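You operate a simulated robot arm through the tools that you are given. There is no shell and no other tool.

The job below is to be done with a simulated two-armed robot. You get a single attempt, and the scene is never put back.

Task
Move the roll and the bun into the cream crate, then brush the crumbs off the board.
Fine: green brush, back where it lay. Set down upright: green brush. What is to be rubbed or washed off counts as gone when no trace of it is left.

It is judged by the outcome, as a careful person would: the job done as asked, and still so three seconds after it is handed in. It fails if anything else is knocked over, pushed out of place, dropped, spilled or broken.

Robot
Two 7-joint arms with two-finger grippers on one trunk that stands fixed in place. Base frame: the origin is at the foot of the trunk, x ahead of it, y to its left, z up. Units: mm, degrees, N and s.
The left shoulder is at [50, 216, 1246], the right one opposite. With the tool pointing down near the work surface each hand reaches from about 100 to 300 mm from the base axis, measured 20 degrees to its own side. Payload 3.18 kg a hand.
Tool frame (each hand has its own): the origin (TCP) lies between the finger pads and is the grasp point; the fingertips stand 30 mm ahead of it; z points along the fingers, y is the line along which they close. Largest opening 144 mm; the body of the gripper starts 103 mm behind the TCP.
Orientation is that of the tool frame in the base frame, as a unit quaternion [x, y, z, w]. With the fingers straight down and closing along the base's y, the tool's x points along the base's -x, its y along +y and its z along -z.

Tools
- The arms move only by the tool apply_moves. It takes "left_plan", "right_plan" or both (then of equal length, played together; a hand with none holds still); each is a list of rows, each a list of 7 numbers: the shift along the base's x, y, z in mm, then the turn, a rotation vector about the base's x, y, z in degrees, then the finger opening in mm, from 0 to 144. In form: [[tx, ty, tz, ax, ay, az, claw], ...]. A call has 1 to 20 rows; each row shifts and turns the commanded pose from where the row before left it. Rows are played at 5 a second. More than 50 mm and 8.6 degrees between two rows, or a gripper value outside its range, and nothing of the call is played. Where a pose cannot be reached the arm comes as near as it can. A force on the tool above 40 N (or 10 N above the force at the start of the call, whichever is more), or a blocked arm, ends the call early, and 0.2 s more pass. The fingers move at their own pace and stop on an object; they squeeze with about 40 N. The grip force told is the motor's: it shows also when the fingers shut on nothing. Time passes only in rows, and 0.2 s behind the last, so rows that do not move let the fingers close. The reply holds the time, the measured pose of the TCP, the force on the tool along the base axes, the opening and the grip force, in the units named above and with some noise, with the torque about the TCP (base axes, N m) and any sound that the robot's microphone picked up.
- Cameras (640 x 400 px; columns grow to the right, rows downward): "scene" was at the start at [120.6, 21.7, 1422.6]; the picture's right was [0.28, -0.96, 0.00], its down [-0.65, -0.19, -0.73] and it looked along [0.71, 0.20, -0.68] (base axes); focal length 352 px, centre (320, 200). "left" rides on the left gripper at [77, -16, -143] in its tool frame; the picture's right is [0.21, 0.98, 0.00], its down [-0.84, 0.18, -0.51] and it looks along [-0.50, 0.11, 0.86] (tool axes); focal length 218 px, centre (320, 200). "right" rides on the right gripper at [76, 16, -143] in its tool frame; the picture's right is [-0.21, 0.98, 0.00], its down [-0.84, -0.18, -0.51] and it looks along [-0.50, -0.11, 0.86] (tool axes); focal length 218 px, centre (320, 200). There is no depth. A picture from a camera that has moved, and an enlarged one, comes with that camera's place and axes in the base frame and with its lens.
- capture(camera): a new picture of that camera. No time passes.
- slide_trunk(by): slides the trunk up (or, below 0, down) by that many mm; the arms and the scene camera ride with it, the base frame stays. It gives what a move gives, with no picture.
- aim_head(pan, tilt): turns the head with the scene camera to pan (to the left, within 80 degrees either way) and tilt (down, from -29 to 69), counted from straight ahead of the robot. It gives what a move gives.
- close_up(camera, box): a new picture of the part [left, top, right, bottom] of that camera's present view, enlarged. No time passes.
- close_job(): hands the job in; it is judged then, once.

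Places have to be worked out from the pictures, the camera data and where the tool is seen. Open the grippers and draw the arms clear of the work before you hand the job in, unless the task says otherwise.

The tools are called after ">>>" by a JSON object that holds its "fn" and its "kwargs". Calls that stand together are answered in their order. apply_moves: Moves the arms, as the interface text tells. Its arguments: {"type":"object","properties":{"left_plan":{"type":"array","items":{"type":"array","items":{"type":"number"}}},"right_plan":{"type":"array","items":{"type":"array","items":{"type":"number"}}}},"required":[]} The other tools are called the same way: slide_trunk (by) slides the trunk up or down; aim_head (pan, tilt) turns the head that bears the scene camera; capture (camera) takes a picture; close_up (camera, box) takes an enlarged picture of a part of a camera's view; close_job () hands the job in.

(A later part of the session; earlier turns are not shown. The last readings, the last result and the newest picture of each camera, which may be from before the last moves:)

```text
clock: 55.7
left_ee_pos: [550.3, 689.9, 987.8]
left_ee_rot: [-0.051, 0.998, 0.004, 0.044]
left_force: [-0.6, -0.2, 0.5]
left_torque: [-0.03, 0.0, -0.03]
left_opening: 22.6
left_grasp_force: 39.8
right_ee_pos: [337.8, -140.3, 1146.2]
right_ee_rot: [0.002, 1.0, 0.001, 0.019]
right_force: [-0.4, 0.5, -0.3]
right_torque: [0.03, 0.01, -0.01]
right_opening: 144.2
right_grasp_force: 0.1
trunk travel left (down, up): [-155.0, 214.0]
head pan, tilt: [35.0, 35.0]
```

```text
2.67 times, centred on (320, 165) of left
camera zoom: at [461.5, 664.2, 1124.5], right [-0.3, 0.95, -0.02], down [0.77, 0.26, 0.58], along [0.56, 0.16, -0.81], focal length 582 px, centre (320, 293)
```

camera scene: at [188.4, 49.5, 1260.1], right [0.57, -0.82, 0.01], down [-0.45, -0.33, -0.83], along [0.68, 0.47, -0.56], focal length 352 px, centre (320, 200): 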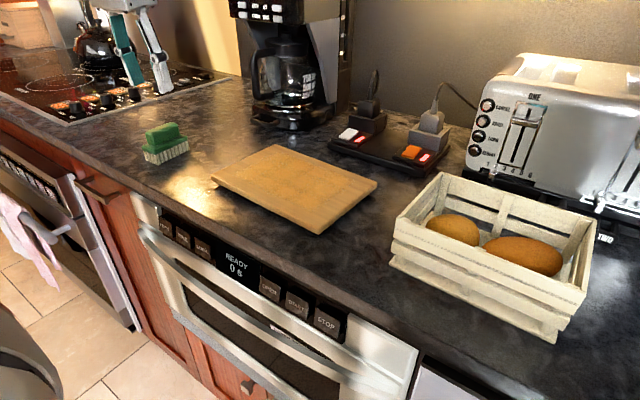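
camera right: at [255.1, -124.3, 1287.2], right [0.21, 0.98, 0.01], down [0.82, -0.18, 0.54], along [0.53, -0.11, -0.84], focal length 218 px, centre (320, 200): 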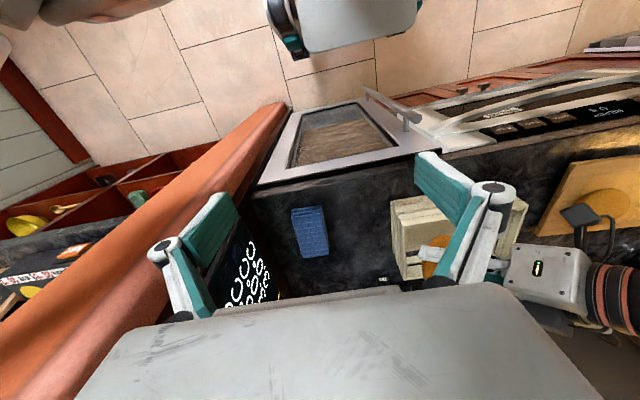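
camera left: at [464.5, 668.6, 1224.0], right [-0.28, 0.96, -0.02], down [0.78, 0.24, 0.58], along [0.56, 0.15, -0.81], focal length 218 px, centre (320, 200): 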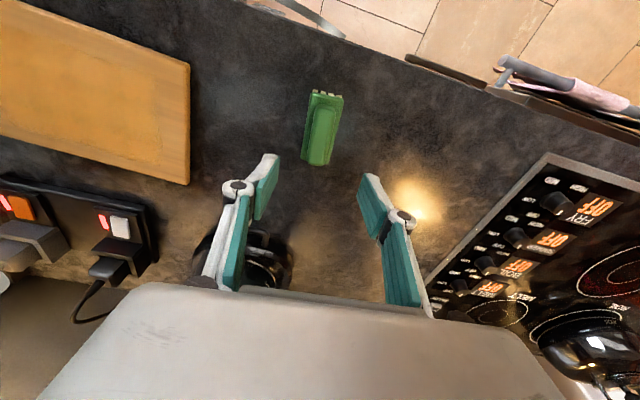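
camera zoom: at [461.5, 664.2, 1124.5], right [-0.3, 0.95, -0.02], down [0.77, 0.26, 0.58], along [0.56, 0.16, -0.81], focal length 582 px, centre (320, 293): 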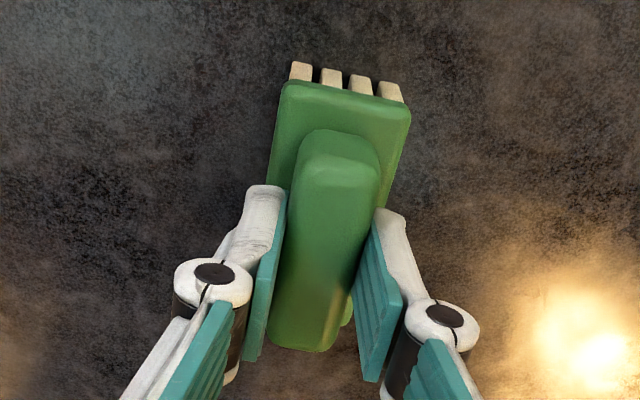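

The brush is held firmly (22.6 mm) and hardly moved; its rest pose is TCP (550, 689.7, 988). I'll lift it and carry it above the left part of the board.

>>> {"fn": "apply_moves", "kwargs": {"left_plan": [[0, 0, 12, 0, 0, 0, 10], [0, 0, 25, 0, 0, 0, 10], [0, 0, 25, 0, 0, 0, 10], [4, -25, 0, 0, 0, 0, 10], [6, -35, 0, 0, 0, 0, 10], [6, -35, 0, 0, 0, 0, 10], [6, -35, 0, 0, 0, 0, 10], [6, -35, 0, 0, 0, 0, 10], [6, -25, 0, 0, 0, 0, 10], [4, -10, 0, 0, 0, 0, 10], [0, 0, 0, 0, 0, 0, 10]]}}

>>> {"fn": "aim_head", "kwargs": {"pan": 30, "tilt": 38}}

>>> {"fn": "capture", "kwargs": {"camera": "scene"}}

>>> {"fn": "capture", "kwargs": {"camera": "left"}}

```text
clock: 58.1
left_ee_pos: [587.3, 488.5, 1052.8]
left_ee_rot: [-0.05, 0.998, 0.003, 0.045]
left_force: [0.3, -0.3, -1.8]
left_torque: [0.01, 0.04, -0.02]
left_opening: 23.3
left_grasp_force: 39.8
right_ee_pos: [338.8, -140.7, 1146.6]
right_ee_rot: [0.002, 1.0, 0.001, 0.019]
right_force: [0.4, -0.7, 0.2]
right_torque: [0.0, 0.02, -0.01]
right_opening: 144.1
right_grasp_force: 0.1
trunk travel left (down, up): [-155.0, 214.0]
head pan, tilt: [35.0, 35.0]
```

```text
clock: 58.8
left_ee_pos: [586.3, 489.0, 1050.8]
left_ee_rot: [-0.05, 0.998, 0.003, 0.045]
left_force: [-0.5, 0.4, -0.7]
left_torque: [0.01, -0.04, 0.01]
left_opening: 23.0
left_grasp_force: 40.2
right_ee_pos: [338.7, -141.4, 1146.9]
right_ee_rot: [0.002, 1.0, 0.002, 0.019]
right_force: [-0.2, -0.8, -0.2]
right_torque: [-0.01, 0.01, 0.02]
right_opening: 143.9
right_grasp_force: 0.1
trunk travel left (down, up): [-155.0, 214.0]
head pan, tilt: [30.0, 38.0]
```

```text
taken
camera scene: at [191.1, 42.1, 1255.6], right [0.5, -0.87, 0.01], down [-0.52, -0.31, -0.8], along [0.69, 0.39, -0.6], focal length 352 px, centre (320, 200)
```

scene: 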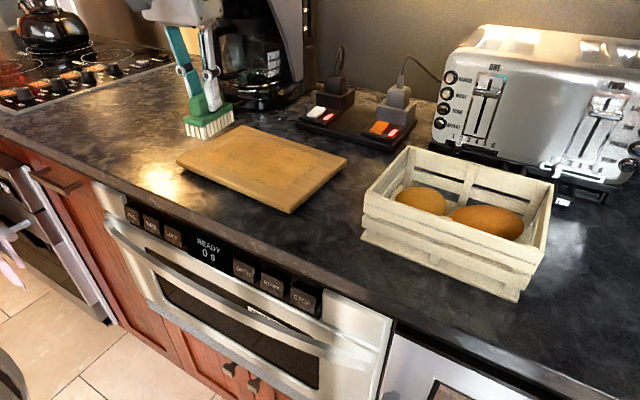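

```text
taken
camera left: at [497.9, 463.7, 1186.9], right [-0.3, 0.95, -0.02], down [0.77, 0.26, 0.58], along [0.56, 0.16, -0.81], focal length 218 px, centre (320, 200)
```

left: 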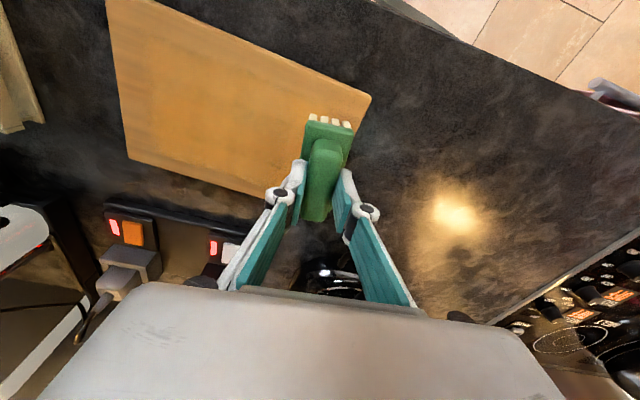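

The brush is over the board's left end, level and secure. I'll lower toward the board surface (contact expected near TCP z 1006).

>>> {"fn": "apply_moves", "kwargs": {"left_plan": [[0, 0, -18, 0, 0, 0, 10], [0, 0, -16, 0, 0, 0, 10], [0, 0, -4, 0, 0, 0, 10], [0, 0, -3, 0, 0, 0, 10], [0, 0, 0, 0, 0, 0, 10]]}}

>>> {"fn": "close_up", "kwargs": {"camera": "scene", "box": [130, 60, 360, 230]}}

```text
clock: 60.0
left_ee_pos: [586.6, 489.2, 1011.1]
left_ee_rot: [-0.05, 0.998, 0.003, 0.044]
left_force: [-0.1, 0.4, 0.3]
left_torque: [-0.06, 0.05, -0.01]
left_opening: 23.1
left_grasp_force: 39.9
right_ee_pos: [338.6, -140.5, 1146.3]
right_ee_rot: [0.003, 1.0, 0.001, 0.018]
right_force: [-0.3, 0.5, -0.4]
right_torque: [-0.01, 0.02, -0.01]
right_opening: 143.7
right_grasp_force: 0.0
trunk travel left (down, up): [-155.0, 214.0]
head pan, tilt: [30.0, 38.0]
```

```text
2.35 times, centred on (245, 145) of scene
camera zoom: at [191.1, 42.1, 1255.6], right [0.5, -0.87, 0.01], down [-0.52, -0.31, -0.8], along [0.69, 0.39, -0.6], focal length 828 px, centre (496, 329)
```

zoom: 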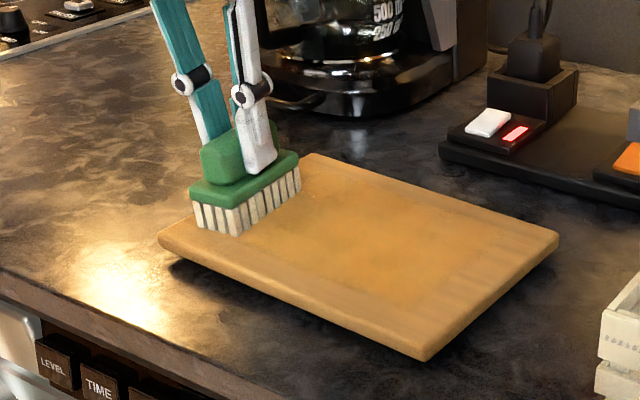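

It's nearly touching with no force yet. I'll lower 2 mm at a time to a light contact.

>>> {"fn": "apply_moves", "kwargs": {"left_plan": [[0, 0, -2, 0, 0, 0, 10], [0, 0, -2, 0, 0, 0, 10], [0, 0, 0, 0, 0, 0, 10]]}}

```text
clock: 60.8
left_ee_pos: [587.4, 488.7, 1009.9]
left_ee_rot: [-0.05, 0.998, 0.004, 0.047]
left_force: [-7.1, 6.2, 34.9]
left_torque: [0.15, 0.75, -0.06]
left_opening: 23.0
left_grasp_force: 39.9
right_ee_pos: [338.1, -141.2, 1146.6]
right_ee_rot: [0.0, 1.0, 0.001, 0.018]
right_force: [0.1, -1.0, -0.1]
right_torque: [-0.02, 0.0, 0.01]
right_opening: 144.2
right_grasp_force: 0.2
trunk travel left (down, up): [-155.0, 214.0]
head pan, tilt: [30.0, 38.0]
```

Contact is at about z 1010 and it's stiff, so I'll ease up 2 mm for light pressure and start a short sweep toward -y.

>>> {"fn": "apply_moves", "kwargs": {"left_plan": [[0, 0, 2, 0, 0, 0, 10], [0, -15, 0, 0, 0, 0, 10], [0, -20, 0, 0, 0, 0, 10], [0, -20, 0, 0, 0, 0, 10], [0, 0, 0, 0, 0, 0, 10]]}}

>>> {"fn": "close_up", "kwargs": {"camera": "scene", "box": [130, 60, 360, 230]}}

```text
clock: 62.0
left_ee_pos: [588.3, 432.8, 1010.7]
left_ee_rot: [-0.051, 0.998, 0.002, 0.047]
left_force: [-0.3, 9.6, 31.5]
left_torque: [0.31, -0.34, 0.12]
left_opening: 23.2
left_grasp_force: 40.1
right_ee_pos: [338.7, -140.6, 1147.2]
right_ee_rot: [0.002, 1.0, 0.0, 0.019]
right_force: [-0.2, -0.2, 0.2]
right_torque: [-0.01, -0.04, 0.0]
right_opening: 143.7
right_grasp_force: 0.0
trunk travel left (down, up): [-155.0, 214.0]
head pan, tilt: [30.0, 38.0]
```

```text
2.35 times, centred on (245, 145) of scene
camera zoom: at [190.8, 41.6, 1255.9], right [0.5, -0.87, 0.01], down [-0.52, -0.31, -0.8], along [0.69, 0.39, -0.6], focal length 828 px, centre (496, 329)
```

zoom: 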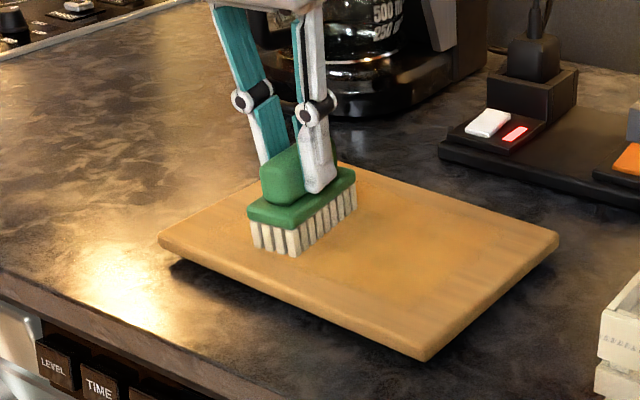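

The board stays put and the brush slides (about 31 N normal). I'll ease 1 mm more and continue the sweep to the right end of the patch.

>>> {"fn": "apply_moves", "kwargs": {"left_plan": [[0, -10, 1, 0, 0, 0, 10], [0, -20, 0, 0, 0, 0, 10], [0, -20, 0, 0, 0, 0, 10], [0, -20, 0, 0, 0, 0, 10], [0, -20, 0, 0, 0, 0, 10], [0, -20, 0, 0, 0, 0, 10], [0, -18, 0, 0, 0, 0, 10], [0, 0, 0, 0, 0, 0, 10]]}}

>>> {"fn": "close_up", "kwargs": {"camera": "scene", "box": [130, 60, 360, 230]}}

```text
clock: 63.8
left_ee_pos: [587.4, 304.8, 1009.1]
left_ee_rot: [-0.05, 0.998, 0.004, 0.044]
left_force: [-1.7, 7.2, 19.5]
left_torque: [0.45, -0.4, 0.12]
left_opening: 23.0
left_grasp_force: 39.8
right_ee_pos: [337.5, -141.0, 1145.9]
right_ee_rot: [0.002, 1.0, 0.001, 0.019]
right_force: [0.2, 0.1, 0.0]
right_torque: [0.01, 0.0, 0.03]
right_opening: 144.2
right_grasp_force: 0.1
trunk travel left (down, up): [-155.0, 214.0]
head pan, tilt: [30.0, 38.0]
```

```text
2.35 times, centred on (245, 145) of scene
camera zoom: at [191.0, 41.9, 1255.6], right [0.5, -0.87, 0.01], down [-0.52, -0.31, -0.8], along [0.69, 0.39, -0.6], focal length 828 px, centre (496, 329)
```

zoom: 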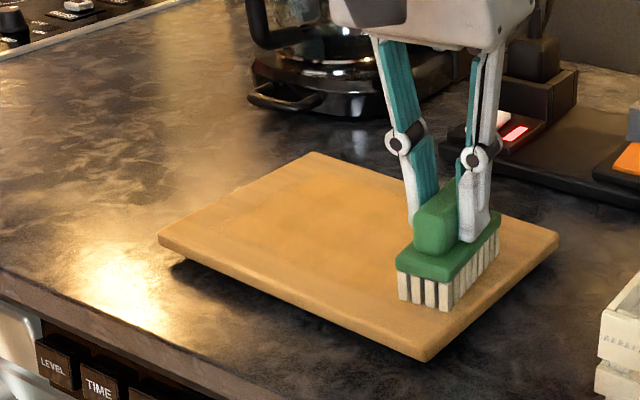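

The first pass is done. I'll zoom in on the swept strip to see whether the patch is lifting.

>>> {"fn": "close_up", "kwargs": {"camera": "scene", "box": [180, 115, 300, 195]}}

>>> {"fn": "capture", "kwargs": {"camera": "left"}}

```text
5.00 times, centred on (240, 155) of scene
camera zoom: at [191.0, 41.9, 1255.6], right [0.5, -0.87, 0.01], down [-0.52, -0.31, -0.8], along [0.69, 0.39, -0.6], focal length 1760 px, centre (720, 425)
```

zoom: 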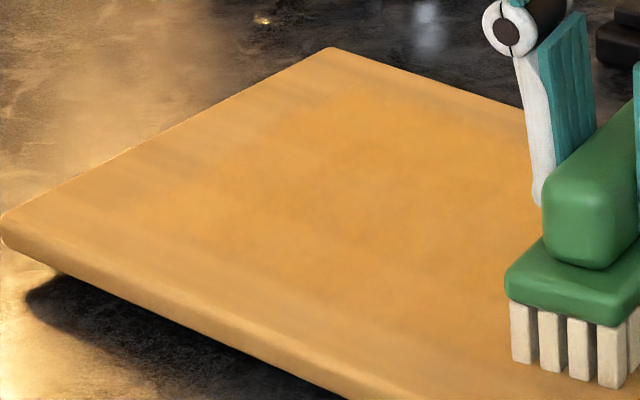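

```text
taken
camera left: at [499.0, 280.4, 1145.6], right [-0.3, 0.95, -0.02], down [0.77, 0.26, 0.58], along [0.56, 0.16, -0.81], focal length 218 px, centre (320, 200)
```

left: 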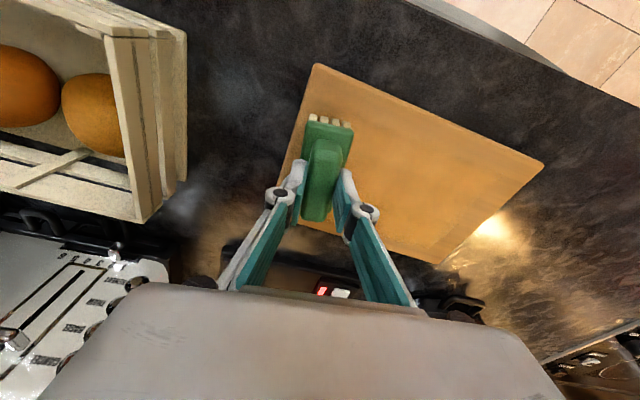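

The patch looks only slightly changed, so I'll make the return stroke and keep going over this strip.

>>> {"fn": "apply_moves", "kwargs": {"left_plan": [[0, 15, 0, 0, 0, 0, 10], [0, 25, 0, 0, 0, 0, 10], [0, 25, 0, 0, 0, 0, 10], [0, 25, 0, 0, 0, 0, 10], [0, 25, 0, 0, 0, 0, 10], [0, 25, 0, 0, 0, 0, 10], [0, 25, 0, 0, 0, 0, 10], [0, 23, 0, 0, 0, 0, 10], [0, 0, 0, 0, 0, 0, 10]]}}

>>> {"fn": "close_up", "kwargs": {"camera": "scene", "box": [170, 110, 360, 230]}}

>>> {"fn": "capture", "kwargs": {"camera": "left"}}

```text
clock: 65.8
left_ee_pos: [587.0, 493.6, 1009.5]
left_ee_rot: [-0.05, 0.998, 0.003, 0.044]
left_force: [1.7, -3.7, 12.9]
left_torque: [-0.31, 0.13, 0.06]
left_opening: 23.0
left_grasp_force: 39.6
right_ee_pos: [337.7, -140.5, 1145.9]
right_ee_rot: [0.001, 1.0, 0.001, 0.019]
right_force: [0.5, 0.0, -0.4]
right_torque: [-0.06, -0.04, -0.02]
right_opening: 143.8
right_grasp_force: 0.1
trunk travel left (down, up): [-155.0, 214.0]
head pan, tilt: [30.0, 38.0]
```

```text
3.33 times, centred on (265, 170) of scene
camera zoom: at [190.9, 41.6, 1255.7], right [0.5, -0.87, 0.01], down [-0.52, -0.31, -0.8], along [0.69, 0.39, -0.6], focal length 1174 px, centre (503, 300)
```

zoom: 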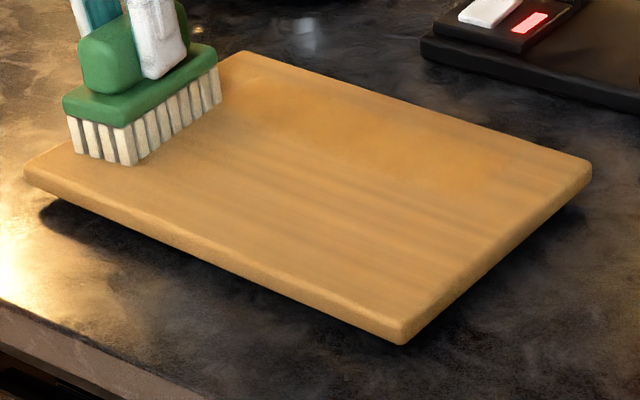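

```text
taken
camera left: at [499.7, 468.6, 1145.4], right [-0.3, 0.95, -0.02], down [0.77, 0.26, 0.58], along [0.56, 0.16, -0.81], focal length 218 px, centre (320, 200)
```

left: 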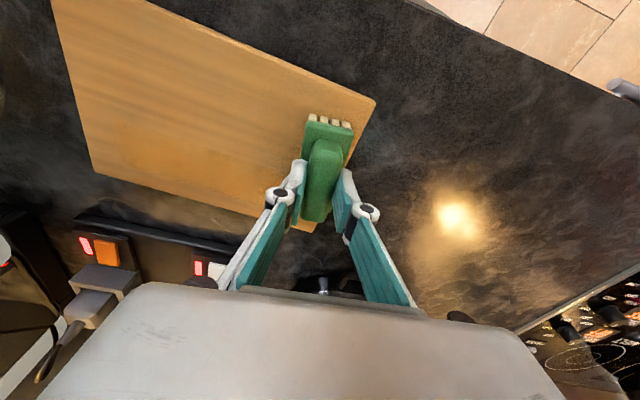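

The strip I swept now shows clean wood grain; an orange band remains along the far side. I'll lift slightly, shift 50 mm in +x and set down again.

>>> {"fn": "apply_moves", "kwargs": {"left_plan": [[0, 0, 10, 0, 0, 0, 10], [25, 0, 0, 0, 0, 0, 10], [25, 0, 0, 0, 0, 0, 10], [0, 0, -5, 0, 0, 0, 10], [0, 0, -4, 0, 0, 0, 10], [0, 0, 0, 0, 0, 0, 10]]}}

>>> {"fn": "close_up", "kwargs": {"camera": "scene", "box": [170, 90, 360, 230]}}

```text
clock: 67.2
left_ee_pos: [637.3, 494.0, 1010.6]
left_ee_rot: [-0.049, 0.998, 0.002, 0.044]
left_force: [-0.3, 0.0, -0.5]
left_torque: [-0.01, -0.01, 0.02]
left_opening: 23.0
left_grasp_force: 40.1
right_ee_pos: [337.5, -141.3, 1146.3]
right_ee_rot: [0.001, 1.0, 0.001, 0.019]
right_force: [0.0, -0.6, -0.3]
right_torque: [0.01, 0.0, -0.01]
right_opening: 143.8
right_grasp_force: 0.1
trunk travel left (down, up): [-155.0, 214.0]
head pan, tilt: [30.0, 38.0]
```

```text
2.86 times, centred on (265, 160) of scene
camera zoom: at [191.2, 42.1, 1255.5], right [0.5, -0.87, 0.01], down [-0.52, -0.31, -0.8], along [0.69, 0.39, -0.6], focal length 1006 px, centre (477, 314)
```

zoom: 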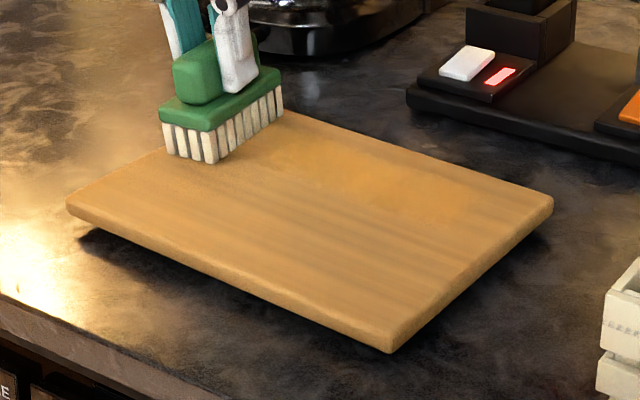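

The brush now covers the remaining band. I'll lower 2 mm and sweep to -y and back.

>>> {"fn": "apply_moves", "kwargs": {"left_plan": [[0, 0, -2, 0, 0, 0, 10], [0, -15, 0, 0, 0, 0, 10], [0, -22, 0, 0, 0, 0, 10], [0, -22, 0, 0, 0, 0, 10], [0, -22, 0, 0, 0, 0, 10], [0, -22, 0, 0, 0, 0, 10], [0, -22, 0, 0, 0, 0, 10], [0, -22, 0, 0, 0, 0, 10], [0, -22, 0, 0, 0, 0, 10], [0, -20, 0, 0, 0, 0, 10], [0, 0, 0, 0, 0, 0, 10]]}}

>>> {"fn": "close_up", "kwargs": {"camera": "scene", "box": [170, 90, 360, 230]}}

```text
clock: 69.6
left_ee_pos: [638.4, 303.8, 1010.0]
left_ee_rot: [-0.049, 0.998, 0.003, 0.044]
left_force: [-1.9, 1.9, 7.6]
left_torque: [0.06, 0.1, 0.0]
left_opening: 23.0
left_grasp_force: 40.0
right_ee_pos: [337.7, -140.3, 1147.3]
right_ee_rot: [0.002, 1.0, 0.002, 0.019]
right_force: [0.2, 0.5, -0.3]
right_torque: [0.0, -0.07, 0.01]
right_opening: 144.3
right_grasp_force: 0.2
trunk travel left (down, up): [-155.0, 214.0]
head pan, tilt: [30.0, 38.0]
```

```text
2.86 times, centred on (265, 160) of scene
camera zoom: at [191.1, 42.0, 1255.7], right [0.5, -0.87, 0.01], down [-0.52, -0.31, -0.8], along [0.69, 0.39, -0.6], focal length 1006 px, centre (477, 314)
```

zoom: 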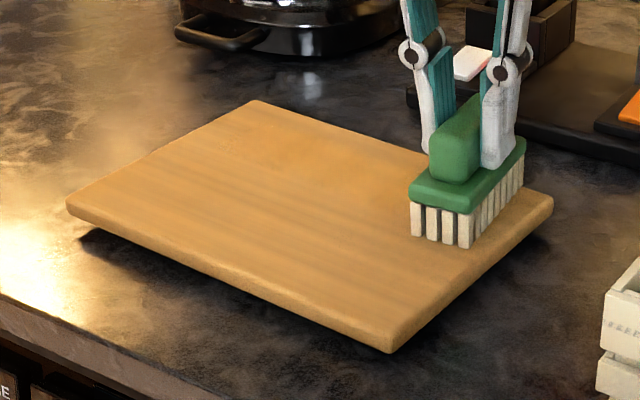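

The band has faded a lot. I'll do the return stroke with 1 mm more pressure.

>>> {"fn": "apply_moves", "kwargs": {"left_plan": [[0, 8, -0.7, 0, 0, 0, 10], [0, 22, 0, 0, 0, 0, 10], [0, 22, 0, 0, 0, 0, 10], [0, 22, 0, 0, 0, 0, 10], [0, 22, 0, 0, 0, 0, 10], [0, 22, 0, 0, 0, 0, 10], [0, 22, 0, 0, 0, 0, 10], [0, 22, 0, 0, 0, 0, 10], [0, 22, 0, 0, 0, 0, 10], [0, 10, 0, 0, 0, 0, 10], [0, 0, 0, 0, 0, 0, 10]]}}

>>> {"fn": "close_up", "kwargs": {"camera": "scene", "box": [170, 90, 360, 230]}}

>>> {"fn": "capture", "kwargs": {"camera": "left"}}

```text
clock: 72.0
left_ee_pos: [637.9, 499.3, 1009.1]
left_ee_rot: [-0.05, 0.998, 0.002, 0.044]
left_force: [0.7, -6.1, 16.2]
left_torque: [-0.53, 0.02, 0.07]
left_opening: 23.2
left_grasp_force: 39.3
right_ee_pos: [339.1, -140.0, 1145.9]
right_ee_rot: [0.001, 1.0, 0.001, 0.02]
right_force: [0.1, -0.2, 0.5]
right_torque: [0.01, 0.01, -0.02]
right_opening: 143.8
right_grasp_force: 0.1
trunk travel left (down, up): [-155.0, 214.0]
head pan, tilt: [30.0, 38.0]
```

```text
2.86 times, centred on (265, 160) of scene
camera zoom: at [190.9, 41.4, 1255.7], right [0.5, -0.87, 0.01], down [-0.52, -0.31, -0.8], along [0.69, 0.39, -0.6], focal length 1006 px, centre (477, 314)
```

zoom: 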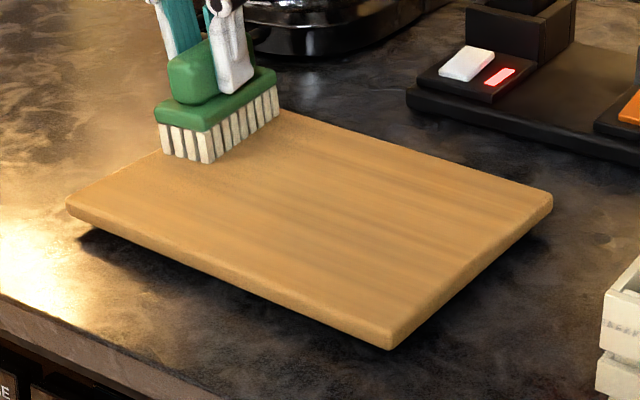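

```text
taken
camera left: at [549.9, 472.9, 1145.0], right [-0.3, 0.95, -0.02], down [0.77, 0.26, 0.58], along [0.56, 0.16, -0.81], focal length 218 px, centre (320, 200)
```

left: 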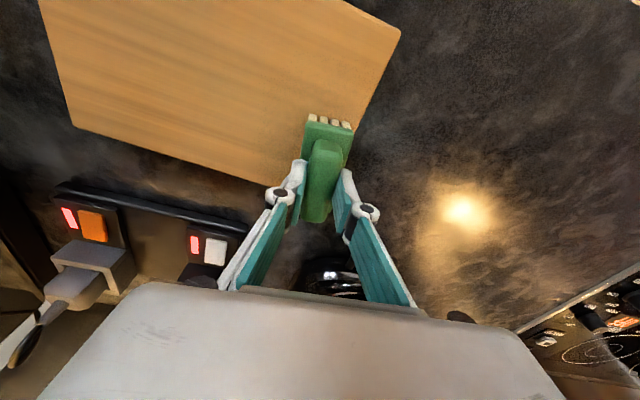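

It looks nearly all clean. I'll lift the brush clear and inspect the whole board up close.

>>> {"fn": "apply_moves", "kwargs": {"left_plan": [[0, 0, 10, 0, 0, 0, 10], [0, 20, 25, 0, 0, 0, 10], [0, 40, 25, 0, 0, 0, 10], [-10, 40, 0, 0, 0, 0, 10], [-10, 20, 0, 0, 0, 0, 10], [0, 0, 0, 0, 0, 0, 10]]}}

>>> {"fn": "close_up", "kwargs": {"camera": "scene", "box": [170, 115, 270, 215]}}

>>> {"fn": "close_up", "kwargs": {"camera": "scene", "box": [250, 125, 350, 215]}}

>>> {"fn": "capture", "kwargs": {"camera": "left"}}

```text
clock: 73.4
left_ee_pos: [616.5, 620.0, 1068.7]
left_ee_rot: [-0.049, 0.998, 0.003, 0.045]
left_force: [0.4, 0.0, -0.8]
left_torque: [0.02, 0.02, 0.03]
left_opening: 23.2
left_grasp_force: 40.5
right_ee_pos: [338.1, -139.7, 1145.9]
right_ee_rot: [0.002, 1.0, 0.002, 0.019]
right_force: [-0.2, 0.5, 0.1]
right_torque: [-0.01, 0.0, 0.02]
right_opening: 144.0
right_grasp_force: 0.1
trunk travel left (down, up): [-155.0, 214.0]
head pan, tilt: [30.0, 38.0]
```

```text
4.00 times, centred on (220, 165) of scene
camera zoom: at [191.2, 42.0, 1255.5], right [0.5, -0.87, 0.01], down [-0.52, -0.31, -0.8], along [0.69, 0.39, -0.6], focal length 1408 px, centre (720, 340)
```

zoom: 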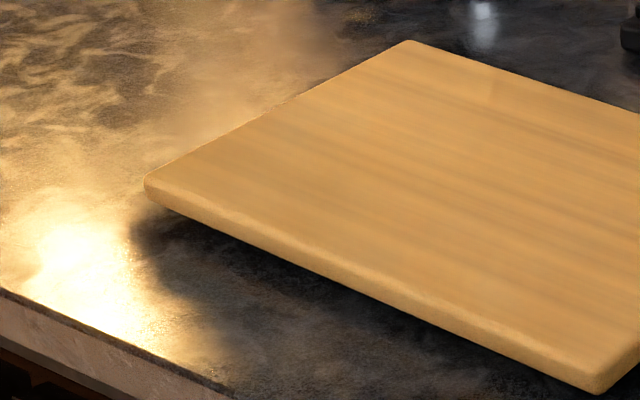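

```text
4.44 times, centred on (300, 170) of scene
camera zoom: at [191.2, 42.0, 1255.5], right [0.5, -0.87, 0.01], down [-0.52, -0.31, -0.8], along [0.69, 0.39, -0.6], focal length 1565 px, centre (409, 333)
```

zoom: 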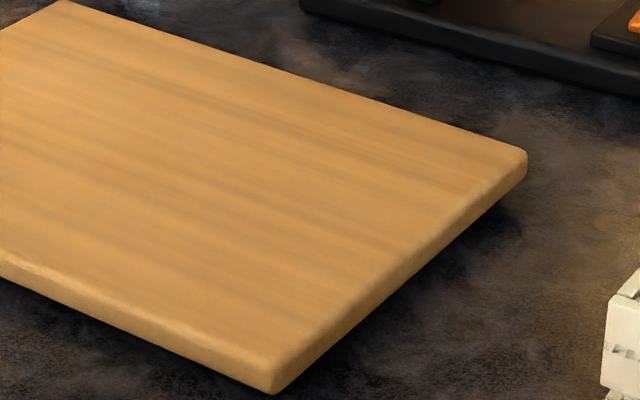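

```text
taken
camera left: at [528.9, 594.6, 1204.3], right [-0.3, 0.95, -0.02], down [0.77, 0.26, 0.58], along [0.56, 0.16, -0.81], focal length 218 px, centre (320, 200)
```

left: 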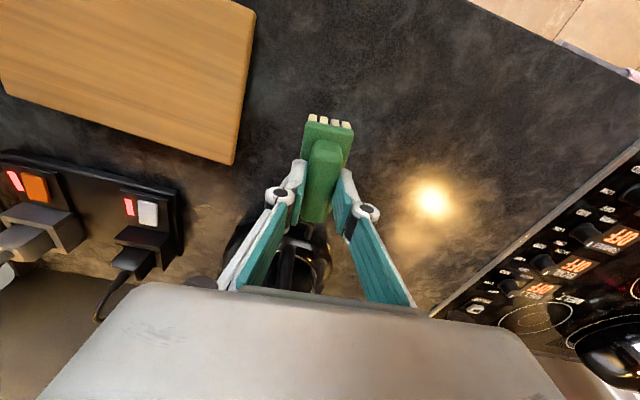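

The grain shows cleanly across the board. To be sure no trace stays at the edges, I'll make one more double stroke nearer the front edge, starting at x ≈ 572.

>>> {"fn": "apply_moves", "kwargs": {"left_plan": [[-15, -40, -13, 0, 0, 0, 10], [-15, -40, -13, 0, 0, 0, 10], [-14, -38, -12, 0, 0, 0, 10], [0, 0, -12, 0, 0, 0, 10], [0, 0, -6, 0, 0, 0, 10], [0, 0, -2.5, 0, 0, 0, 10], [0, 0, 0, 0, 0, 0, 10]]}}

```text
clock: 75.0
left_ee_pos: [573.1, 500.3, 1010.4]
left_ee_rot: [-0.049, 0.998, 0.003, 0.045]
left_force: [-1.1, 1.3, 3.7]
left_torque: [0.11, -0.08, 0.0]
left_opening: 22.9
left_grasp_force: 39.9
right_ee_pos: [337.0, -141.1, 1147.8]
right_ee_rot: [0.001, 1.0, 0.002, 0.018]
right_force: [-0.4, -0.4, -0.3]
right_torque: [-0.03, -0.01, 0.03]
right_opening: 143.9
right_grasp_force: 0.1
trunk travel left (down, up): [-155.0, 214.0]
head pan, tilt: [30.0, 38.0]
```

Light contact (3.7 N) at x 573. I'll press 1 mm and sweep to -y and back.

>>> {"fn": "apply_moves", "kwargs": {"left_plan": [[0, -10, -1.2, 0, 0, 0, 10], [0, -25, 0, 0, 0, 0, 10], [0, -25, 0, 0, 0, 0, 10], [0, -25, 0, 0, 0, 0, 10], [0, -25, 0, 0, 0, 0, 10], [0, -25, 0, 0, 0, 0, 10], [0, -25, 0, 0, 0, 0, 10], [0, -25, 0, 0, 0, 0, 10], [0, -12, 0, 0, 0, 0, 10], [0, 12, 0, 0, 0, 0, 10], [0, 25, 0, 0, 0, 0, 10], [0, 25, 0, 0, 0, 0, 10], [0, 25, 0, 0, 0, 0, 10], [0, 25, 0, 0, 0, 0, 10], [0, 25, 0, 0, 0, 0, 10], [0, 25, 0, 0, 0, 0, 10], [0, 25, 0, 0, 0, 0, 10], [0, 10, 0, 0, 0, 0, 10], [0, 0, 0, 0, 0, 0, 10]]}}

>>> {"fn": "close_up", "kwargs": {"camera": "scene", "box": [170, 90, 360, 230]}}

```text
clock: 79.0
left_ee_pos: [573.3, 501.0, 1008.6]
left_ee_rot: [-0.05, 0.998, 0.003, 0.044]
left_force: [1.3, -6.1, 16.2]
left_torque: [-0.48, 0.12, 0.02]
left_opening: 23.1
left_grasp_force: 40.2
right_ee_pos: [337.9, -141.1, 1147.3]
right_ee_rot: [0.003, 1.0, 0.001, 0.02]
right_force: [0.5, 0.5, 1.0]
right_torque: [-0.01, -0.02, 0.01]
right_opening: 143.9
right_grasp_force: 0.0
trunk travel left (down, up): [-155.0, 214.0]
head pan, tilt: [30.0, 38.0]
```

```text
2.86 times, centred on (265, 160) of scene
camera zoom: at [190.9, 41.3, 1255.7], right [0.5, -0.87, 0.01], down [-0.52, -0.31, -0.8], along [0.69, 0.39, -0.6], focal length 1006 px, centre (477, 314)
```

zoom: 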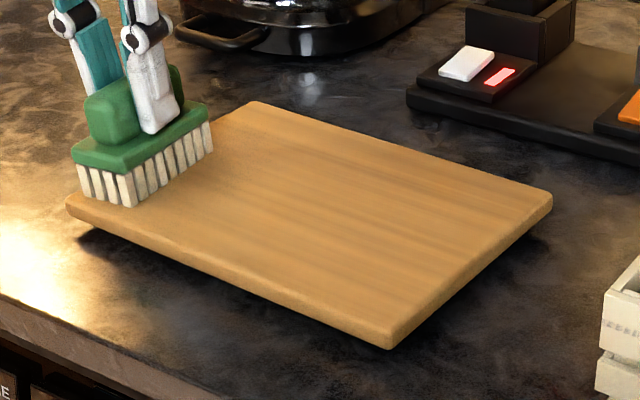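

The front part is clean. Now I'll do the same at the far side (x ≈ 652), lifting over first.

>>> {"fn": "apply_moves", "kwargs": {"left_plan": [[0, 0, 12, 0, 0, 0, 10], [27, 0, 0, 0, 0, 0, 10], [27, 0, 0, 0, 0, 0, 10], [25, 0, 0, 0, 0, 0, 10], [0, 0, -8, 0, 0, 0, 10], [0, 0, -3, 0, 0, 0, 10], [0, 0, 0, 0, 0, 0, 10]]}}

```text
clock: 80.6
left_ee_pos: [652.8, 501.1, 1010.1]
left_ee_rot: [-0.05, 0.998, 0.003, 0.044]
left_force: [0.7, 0.1, -0.3]
left_torque: [-0.04, 0.02, -0.01]
left_opening: 23.3
left_grasp_force: 40.4
right_ee_pos: [337.9, -141.3, 1146.6]
right_ee_rot: [0.002, 1.0, 0.002, 0.019]
right_force: [0.1, 0.3, -0.3]
right_torque: [0.0, -0.03, 0.02]
right_opening: 143.9
right_grasp_force: 0.0
trunk travel left (down, up): [-155.0, 214.0]
head pan, tilt: [30.0, 38.0]
```

The brush is just above contact at x 653. I'll press in about 2 mm and stroke to -y and back.

>>> {"fn": "apply_moves", "kwargs": {"left_plan": [[0, -10, -1.8, 0, 0, 0, 10], [0, -25, 0, 0, 0, 0, 10], [0, -25, 0, 0, 0, 0, 10], [0, -25, 0, 0, 0, 0, 10], [0, -25, 0, 0, 0, 0, 10], [0, -25, 0, 0, 0, 0, 10], [0, -25, 0, 0, 0, 0, 10], [0, -25, 0, 0, 0, 0, 10], [0, -12, 0, 0, 0, 0, 10], [0, 12, 0, 0, 0, 0, 10], [0, 25, 0, 0, 0, 0, 10], [0, 25, 0, 0, 0, 0, 10], [0, 25, 0, 0, 0, 0, 10], [0, 25, 0, 0, 0, 0, 10], [0, 25, 0, 0, 0, 0, 10], [0, 25, 0, 0, 0, 0, 10], [0, 25, 0, 0, 0, 0, 10], [0, 10, 0, 0, 0, 0, 10], [0, 0, 0, 0, 0, 0, 10]]}}

>>> {"fn": "close_up", "kwargs": {"camera": "scene", "box": [170, 90, 360, 230]}}

```text
clock: 84.6
left_ee_pos: [651.4, 499.6, 1008.7]
left_ee_rot: [-0.05, 0.998, 0.003, 0.045]
left_force: [-0.3, -2.8, 9.0]
left_torque: [-0.18, 0.01, 0.0]
left_opening: 23.0
left_grasp_force: 39.8
right_ee_pos: [337.5, -141.0, 1146.5]
right_ee_rot: [0.001, 1.0, 0.002, 0.019]
right_force: [0.3, 0.4, 0.7]
right_torque: [0.0, 0.01, 0.03]
right_opening: 144.2
right_grasp_force: 0.0
trunk travel left (down, up): [-155.0, 214.0]
head pan, tilt: [30.0, 38.0]
```

```text
2.86 times, centred on (265, 160) of scene
camera zoom: at [191.0, 41.6, 1255.7], right [0.5, -0.87, 0.01], down [-0.52, -0.31, -0.8], along [0.69, 0.39, -0.6], focal length 1006 px, centre (477, 314)
```

zoom: 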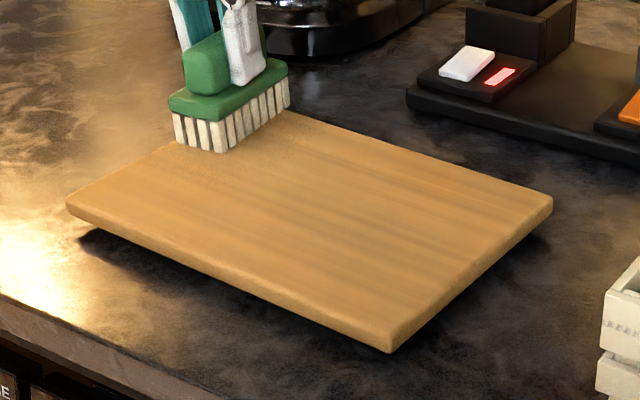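

The whole board shows clean grain. I'll lift the brush and carry it back above its resting place.

>>> {"fn": "apply_moves", "kwargs": {"left_plan": [[0, 0, 15, 0, 0, 0, 10], [0, 0, 30, 0, 0, 0, 10], [-15, 28, 0, 0, 0, 0, 10], [-17, 32, 0, 0, 0, 0, 10], [-17, 32, 0, 0, 0, 0, 10], [-17, 32, 0, 0, 0, 0, 10], [-17, 32, 0, 0, 0, 0, 10], [-17, 32, 0, 0, 0, 0, 10], [-1, 2, 0, 0, 0, 0, 10], [0, 0, 0, 0, 0, 0, 10]]}}

>>> {"fn": "close_up", "kwargs": {"camera": "left", "box": [220, 90, 420, 240]}}

>>> {"fn": "close_up", "kwargs": {"camera": "scene", "box": [170, 90, 360, 230]}}

```text
clock: 86.8
left_ee_pos: [550.7, 691.7, 1051.7]
left_ee_rot: [-0.05, 0.998, 0.003, 0.044]
left_force: [0.8, 1.1, -0.5]
left_torque: [-0.01, 0.02, 0.01]
left_opening: 23.1
left_grasp_force: 40.3
right_ee_pos: [338.2, -141.4, 1147.1]
right_ee_rot: [0.002, 1.0, 0.001, 0.019]
right_force: [0.1, 0.8, 0.0]
right_torque: [0.01, -0.06, -0.01]
right_opening: 144.4
right_grasp_force: 0.0
trunk travel left (down, up): [-155.0, 214.0]
head pan, tilt: [30.0, 38.0]
```

```text
2.67 times, centred on (320, 165) of left
camera zoom: at [462.4, 666.0, 1187.3], right [-0.3, 0.95, -0.02], down [0.77, 0.26, 0.58], along [0.56, 0.16, -0.81], focal length 582 px, centre (320, 293)
```

zoom: 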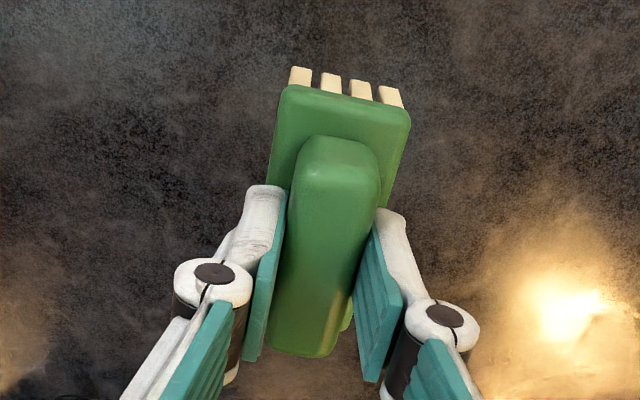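

```text
2.86 times, centred on (265, 160) of scene
camera zoom: at [191.2, 41.9, 1255.6], right [0.5, -0.87, 0.01], down [-0.52, -0.31, -0.8], along [0.69, 0.39, -0.6], focal length 1006 px, centre (477, 314)
```

zoom: 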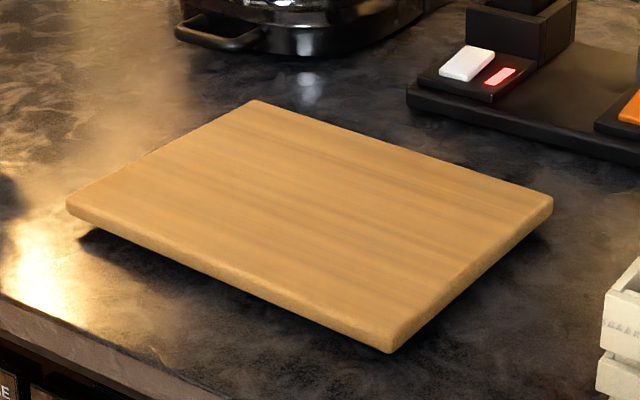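

The board is clean and the brush sits almost exactly as it was gripped. I'll lower it to its resting spot.

>>> {"fn": "apply_moves", "kwargs": {"left_plan": [[-1, -1.5, -20, 0, 0, 0, 10], [-0.5, 0, -20, 0, 0, 0, 10], [0, 0, -14, 0, 0, 0, 10], [0, 0, -5, 0, 0, 0, 10], [0, 0, -2, 0, 0, 0, 10], [0, 0, 0, 0, 0, 0, 10]]}}

>>> {"fn": "aim_head", "kwargs": {"pan": 35, "tilt": 35}}

>>> {"fn": "close_up", "kwargs": {"camera": "scene", "box": [100, 75, 220, 175]}}

```text
clock: 88.2
left_ee_pos: [549.7, 689.2, 989.8]
left_ee_rot: [-0.049, 0.998, 0.003, 0.045]
left_force: [-0.3, 0.1, -1.5]
left_torque: [-0.01, 0.02, -0.02]
left_opening: 23.2
left_grasp_force: 40.0
right_ee_pos: [337.4, -141.6, 1146.3]
right_ee_rot: [0.002, 1.0, 0.002, 0.02]
right_force: [0.0, -0.3, 0.1]
right_torque: [0.02, -0.02, 0.03]
right_opening: 144.0
right_grasp_force: 0.0
trunk travel left (down, up): [-155.0, 214.0]
head pan, tilt: [30.0, 38.0]
```

```text
clock: 88.8
left_ee_pos: [551.1, 689.6, 991.0]
left_ee_rot: [-0.049, 0.998, 0.002, 0.044]
left_force: [0.0, -0.3, -0.5]
left_torque: [0.03, 0.03, 0.03]
left_opening: 23.1
left_grasp_force: 40.0
right_ee_pos: [337.7, -141.1, 1146.2]
right_ee_rot: [0.001, 1.0, 0.002, 0.02]
right_force: [0.5, 0.8, -1.1]
right_torque: [0.01, -0.01, -0.01]
right_opening: 144.0
right_grasp_force: 0.1
trunk travel left (down, up): [-155.0, 214.0]
head pan, tilt: [35.0, 35.0]
```

```text
4.00 times, centred on (160, 125) of scene
camera zoom: at [188.5, 49.2, 1260.1], right [0.57, -0.82, 0.01], down [-0.45, -0.33, -0.83], along [0.68, 0.47, -0.56], focal length 1408 px, centre (960, 500)
```

zoom: 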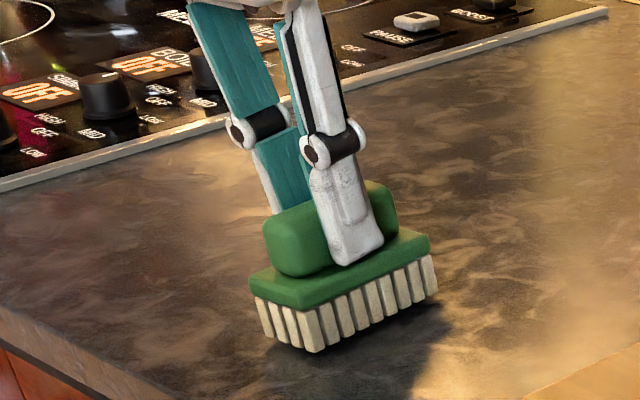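

The position matches the original; the far end is tipped up a couple of mm from the brushing. I'll lower gently to contact so it settles flat.

>>> {"fn": "apply_moves", "kwargs": {"left_plan": [[-0.5, 0.3, -1.5, 0, 0, 0, 10], [0, 0, -1, 0, 0, 0, 10], [0, 0, 0, 0, 0, 0, 10]]}}

>>> {"fn": "close_up", "kwargs": {"camera": "scene", "box": [100, 75, 220, 175]}}

```text
clock: 89.6
left_ee_pos: [549.4, 690.7, 987.3]
left_ee_rot: [-0.05, 0.998, 0.003, 0.044]
left_force: [-0.8, -0.2, -0.8]
left_torque: [0.03, 0.0, -0.02]
left_opening: 23.2
left_grasp_force: 39.5
right_ee_pos: [338.0, -140.2, 1146.5]
right_ee_rot: [0.002, 1.0, 0.001, 0.02]
right_force: [-0.2, 0.4, 0.5]
right_torque: [-0.02, 0.0, -0.07]
right_opening: 144.1
right_grasp_force: 0.2
trunk travel left (down, up): [-155.0, 214.0]
head pan, tilt: [35.0, 35.0]
```

```text
4.00 times, centred on (160, 125) of scene
camera zoom: at [188.5, 49.3, 1260.1], right [0.57, -0.82, 0.01], down [-0.45, -0.33, -0.83], along [0.68, 0.47, -0.56], focal length 1408 px, centre (960, 500)
```

zoom: 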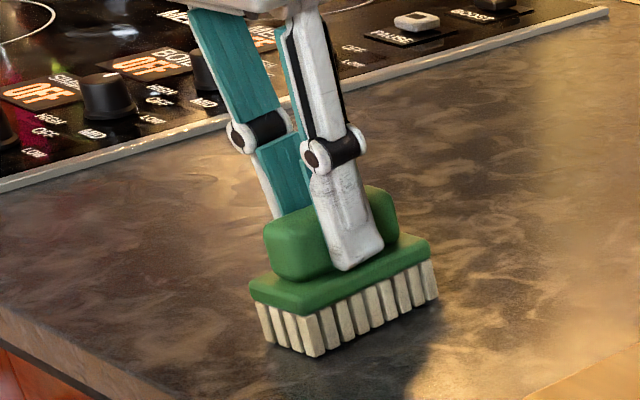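

It's about 1 mm above the counter now. One more small lowering, then I'll open slowly.

>>> {"fn": "apply_moves", "kwargs": {"left_plan": [[0, 0, -1.5, 0, 0, 0, 10], [0, 0, 0, 0, 0, 0, 10]]}}

```text
clock: 90.2
left_ee_pos: [550.3, 689.4, 986.7]
left_ee_rot: [-0.049, 0.998, 0.003, 0.045]
left_force: [-0.6, -0.2, 1.4]
left_torque: [0.0, -0.07, -0.02]
left_opening: 23.2
left_grasp_force: 40.1
right_ee_pos: [338.3, -141.1, 1146.2]
right_ee_rot: [0.002, 1.0, 0.002, 0.019]
right_force: [-0.1, -0.5, 0.7]
right_torque: [0.0, -0.02, 0.0]
right_opening: 144.0
right_grasp_force: 0.0
trunk travel left (down, up): [-155.0, 214.0]
head pan, tilt: [35.0, 35.0]
```

It has just touched (1.4 N). I'll release the handle gradually.

>>> {"fn": "apply_moves", "kwargs": {"left_plan": [[0, 0, 0, 0, 0, 0, 26], [0, 0, 0, 0, 0, 0, 34], [0, 0, 0, 0, 0, 0, 50], [0, 0, 0, 0, 0, 0, 64], [0, 0, 0, 0, 0, 0, 64]]}}

>>> {"fn": "close_up", "kwargs": {"camera": "scene", "box": [100, 75, 220, 175]}}

>>> {"fn": "close_up", "kwargs": {"camera": "left", "box": [220, 90, 420, 240]}}

```text
clock: 91.4
left_ee_pos: [550.5, 689.3, 987.1]
left_ee_rot: [-0.049, 0.998, 0.003, 0.044]
left_force: [-0.3, 0.6, 0.7]
left_torque: [0.01, -0.03, 0.01]
left_opening: 63.8
left_grasp_force: 0.1
right_ee_pos: [338.4, -139.6, 1146.3]
right_ee_rot: [0.002, 1.0, 0.002, 0.02]
right_force: [-0.3, -0.2, -0.1]
right_torque: [0.0, -0.01, 0.04]
right_opening: 144.2
right_grasp_force: 0.0
trunk travel left (down, up): [-155.0, 214.0]
head pan, tilt: [35.0, 35.0]
```

```text
4.00 times, centred on (160, 125) of scene
camera zoom: at [188.5, 49.2, 1260.1], right [0.57, -0.82, 0.01], down [-0.45, -0.33, -0.83], along [0.68, 0.47, -0.56], focal length 1408 px, centre (960, 500)
```

zoom: 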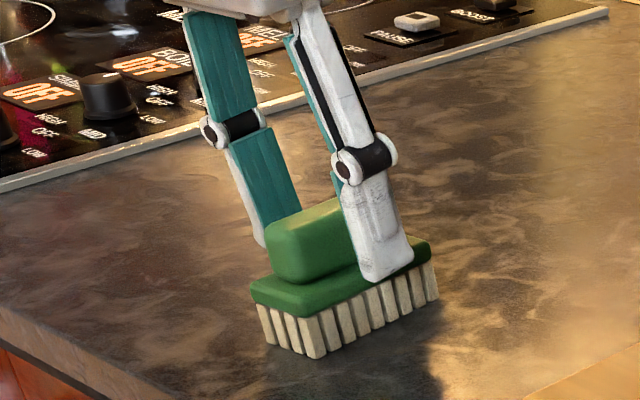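

```text
2.67 times, centred on (320, 165) of left
camera zoom: at [462.0, 664.5, 1122.3], right [-0.3, 0.95, -0.02], down [0.77, 0.26, 0.58], along [0.56, 0.16, -0.81], focal length 582 px, centre (320, 293)
```

zoom: 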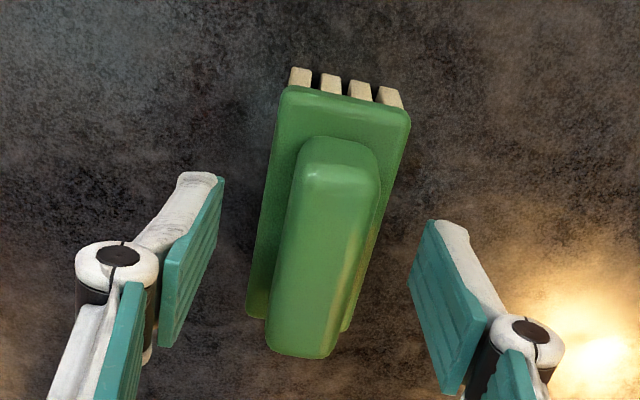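

The brush stands upright within about a millimetre of where it lay. I'll lift straight up and away, then check the board's place against the start.

>>> {"fn": "apply_moves", "kwargs": {"left_plan": [[0, 0, 15, 0, 0, 0, 64], [0, 0, 25, 0, 0, 0, 64], [0, 0, 35, 0, 0, 0, 64], [0, 0, 30, 0, 0, 0, 64], [0, -20, 0, 0, 0, 0, 50], [0, 0, 0, 0, 0, 0, 50]]}}

>>> {"fn": "capture", "kwargs": {"camera": "scene"}}

>>> {"fn": "close_up", "kwargs": {"camera": "scene", "box": [120, 105, 210, 175]}}

>>> {"fn": "close_up", "kwargs": {"camera": "scene", "box": [200, 135, 390, 245]}}

```text
clock: 92.8
left_ee_pos: [547.3, 670.6, 1091.4]
left_ee_rot: [-0.049, 0.998, 0.003, 0.045]
left_force: [-0.7, 0.6, 0.2]
left_torque: [0.02, 0.02, 0.0]
left_opening: 50.1
left_grasp_force: 0.1
right_ee_pos: [337.5, -142.0, 1147.3]
right_ee_rot: [0.001, 1.0, 0.002, 0.02]
right_force: [0.1, 1.0, -0.5]
right_torque: [0.01, -0.01, 0.02]
right_opening: 144.1
right_grasp_force: 0.0
trunk travel left (down, up): [-155.0, 214.0]
head pan, tilt: [35.0, 35.0]
```

```text
taken
camera scene: at [188.5, 49.2, 1260.1], right [0.57, -0.82, 0.01], down [-0.45, -0.33, -0.83], along [0.68, 0.47, -0.56], focal length 352 px, centre (320, 200)
```

scene: 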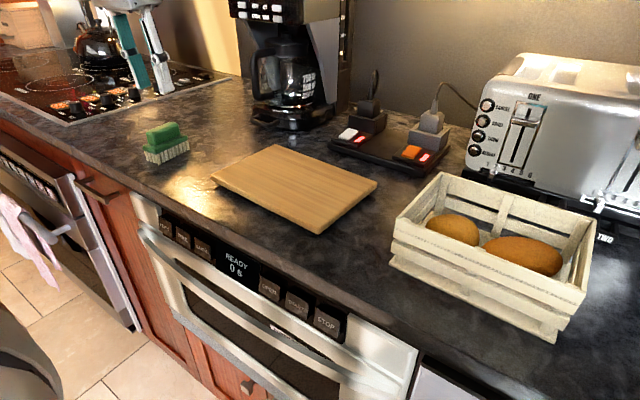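

```text
5.71 times, centred on (165, 140) of scene
camera zoom: at [188.5, 49.2, 1260.1], right [0.57, -0.82, 0.01], down [-0.45, -0.33, -0.83], along [0.68, 0.47, -0.56], focal length 2012 px, centre (1206, 543)
```

zoom: 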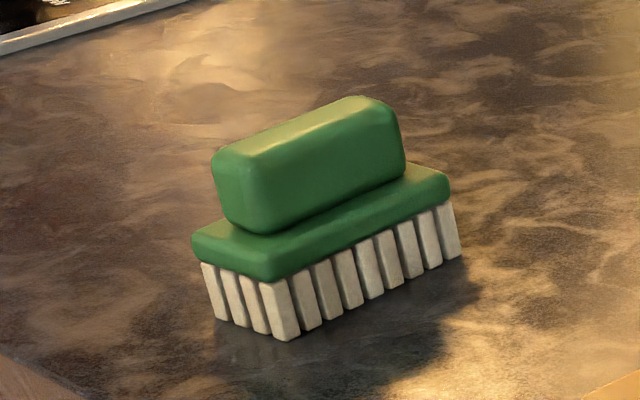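

```text
3.37 times, centred on (295, 190) of scene
camera zoom: at [188.5, 49.2, 1260.1], right [0.57, -0.82, 0.01], down [-0.45, -0.33, -0.83], along [0.68, 0.47, -0.56], focal length 1186 px, centre (404, 234)
```

zoom: 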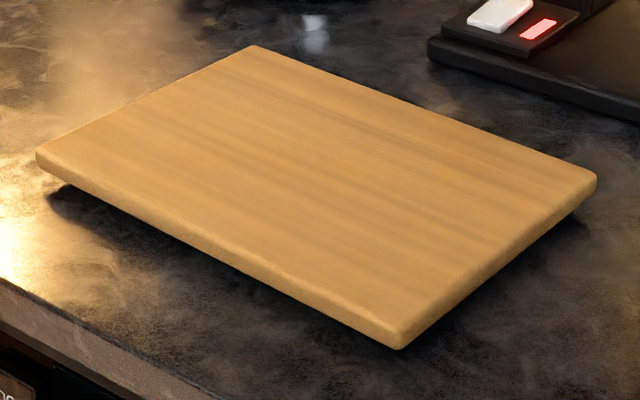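

The brush is back and the board is spotless. The board still sits about 11 mm too far in +x, so I'll bring closed fingertips over it to drag it gently back, and return the head to the earlier view for comparison.

>>> {"fn": "apply_moves", "kwargs": {"left_plan": [[4, -20, 0, 0, 0, 0, 30], [6, -34, 0, 0, 0, 0, 10], [7, -34, 0, 0, 0, 0, 0], [7, -34, 0, 0, 0, 0, 0], [7, -34, -5, 0, 0, 0, 0], [7, -34, -10, 0, 0, 0, 0], [7, -34, -10, 0, 0, 0, 0], [7, -34, -10, 0, 0, 0, 0], [6, -32, 0, 0, 0, 0, 0], [0, 0, 0, 0, 0, 0, 0]]}}

>>> {"fn": "aim_head", "kwargs": {"pan": 16, "tilt": 35}}

>>> {"fn": "close_up", "kwargs": {"camera": "scene", "box": [50, 130, 280, 270]}}

```text
clock: 95.0
left_ee_pos: [606.6, 379.3, 1055.8]
left_ee_rot: [-0.05, 0.998, 0.003, 0.046]
left_force: [0.0, 0.2, 0.5]
left_torque: [0.0, 0.02, 0.02]
left_opening: 0.1
left_grasp_force: 30.3
right_ee_pos: [337.8, -140.9, 1146.5]
right_ee_rot: [0.001, 1.0, 0.002, 0.019]
right_force: [0.4, 0.8, 0.3]
right_torque: [0.0, -0.03, 0.01]
right_opening: 144.1
right_grasp_force: 0.0
trunk travel left (down, up): [-155.0, 214.0]
head pan, tilt: [35.0, 35.0]
```

```text
clock: 95.8
left_ee_pos: [606.8, 379.2, 1056.8]
left_ee_rot: [-0.05, 0.998, 0.003, 0.044]
left_force: [-0.6, -0.1, -0.1]
left_torque: [0.04, -0.02, 0.03]
left_opening: 0.1
left_grasp_force: 30.6
right_ee_pos: [337.5, -141.2, 1148.2]
right_ee_rot: [0.001, 1.0, 0.002, 0.02]
right_force: [-0.2, 0.1, 0.7]
right_torque: [0.0, 0.01, 0.0]
right_opening: 143.5
right_grasp_force: 0.0
trunk travel left (down, up): [-155.0, 214.0]
head pan, tilt: [16.0, 35.0]
```

```text
2.78 times, centred on (165, 200) of scene
camera zoom: at [201.0, 23.1, 1260.3], right [0.28, -0.96, 0.01], down [-0.54, -0.16, -0.83], along [0.8, 0.23, -0.56], focal length 980 px, centre (751, 200)
```

zoom: 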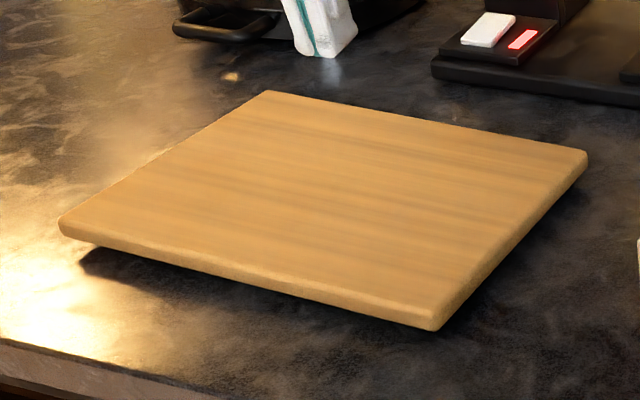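

Brushing hasn't moved the board further; it's still as it was after the bun was lifted. I'll lower the closed fingertips toward it.

>>> {"fn": "apply_moves", "kwargs": {"left_plan": [[0, 0, -25, 0, 0, 0, 0], [0, 0, -25, 0, 0, 0, 0], [0, 0, -18, 0, 0, 0, 0], [0, 0, -5, 0, 0, 0, 0], [0, 0, -4, 0, 0, 0, 0], [0, 0, 0, 0, 0, 0, 0]]}}

```text
clock: 97.2
left_ee_pos: [607.6, 379.4, 980.0]
left_ee_rot: [-0.05, 0.998, 0.004, 0.045]
left_force: [0.1, 0.6, 0.4]
left_torque: [-0.02, -0.01, -0.03]
left_opening: 0.0
left_grasp_force: 30.5
right_ee_pos: [336.9, -141.3, 1146.1]
right_ee_rot: [0.001, 1.0, 0.001, 0.019]
right_force: [-0.6, 0.5, -1.0]
right_torque: [-0.01, 0.02, 0.02]
right_opening: 144.1
right_grasp_force: 0.0
trunk travel left (down, up): [-155.0, 214.0]
head pan, tilt: [16.0, 35.0]
```

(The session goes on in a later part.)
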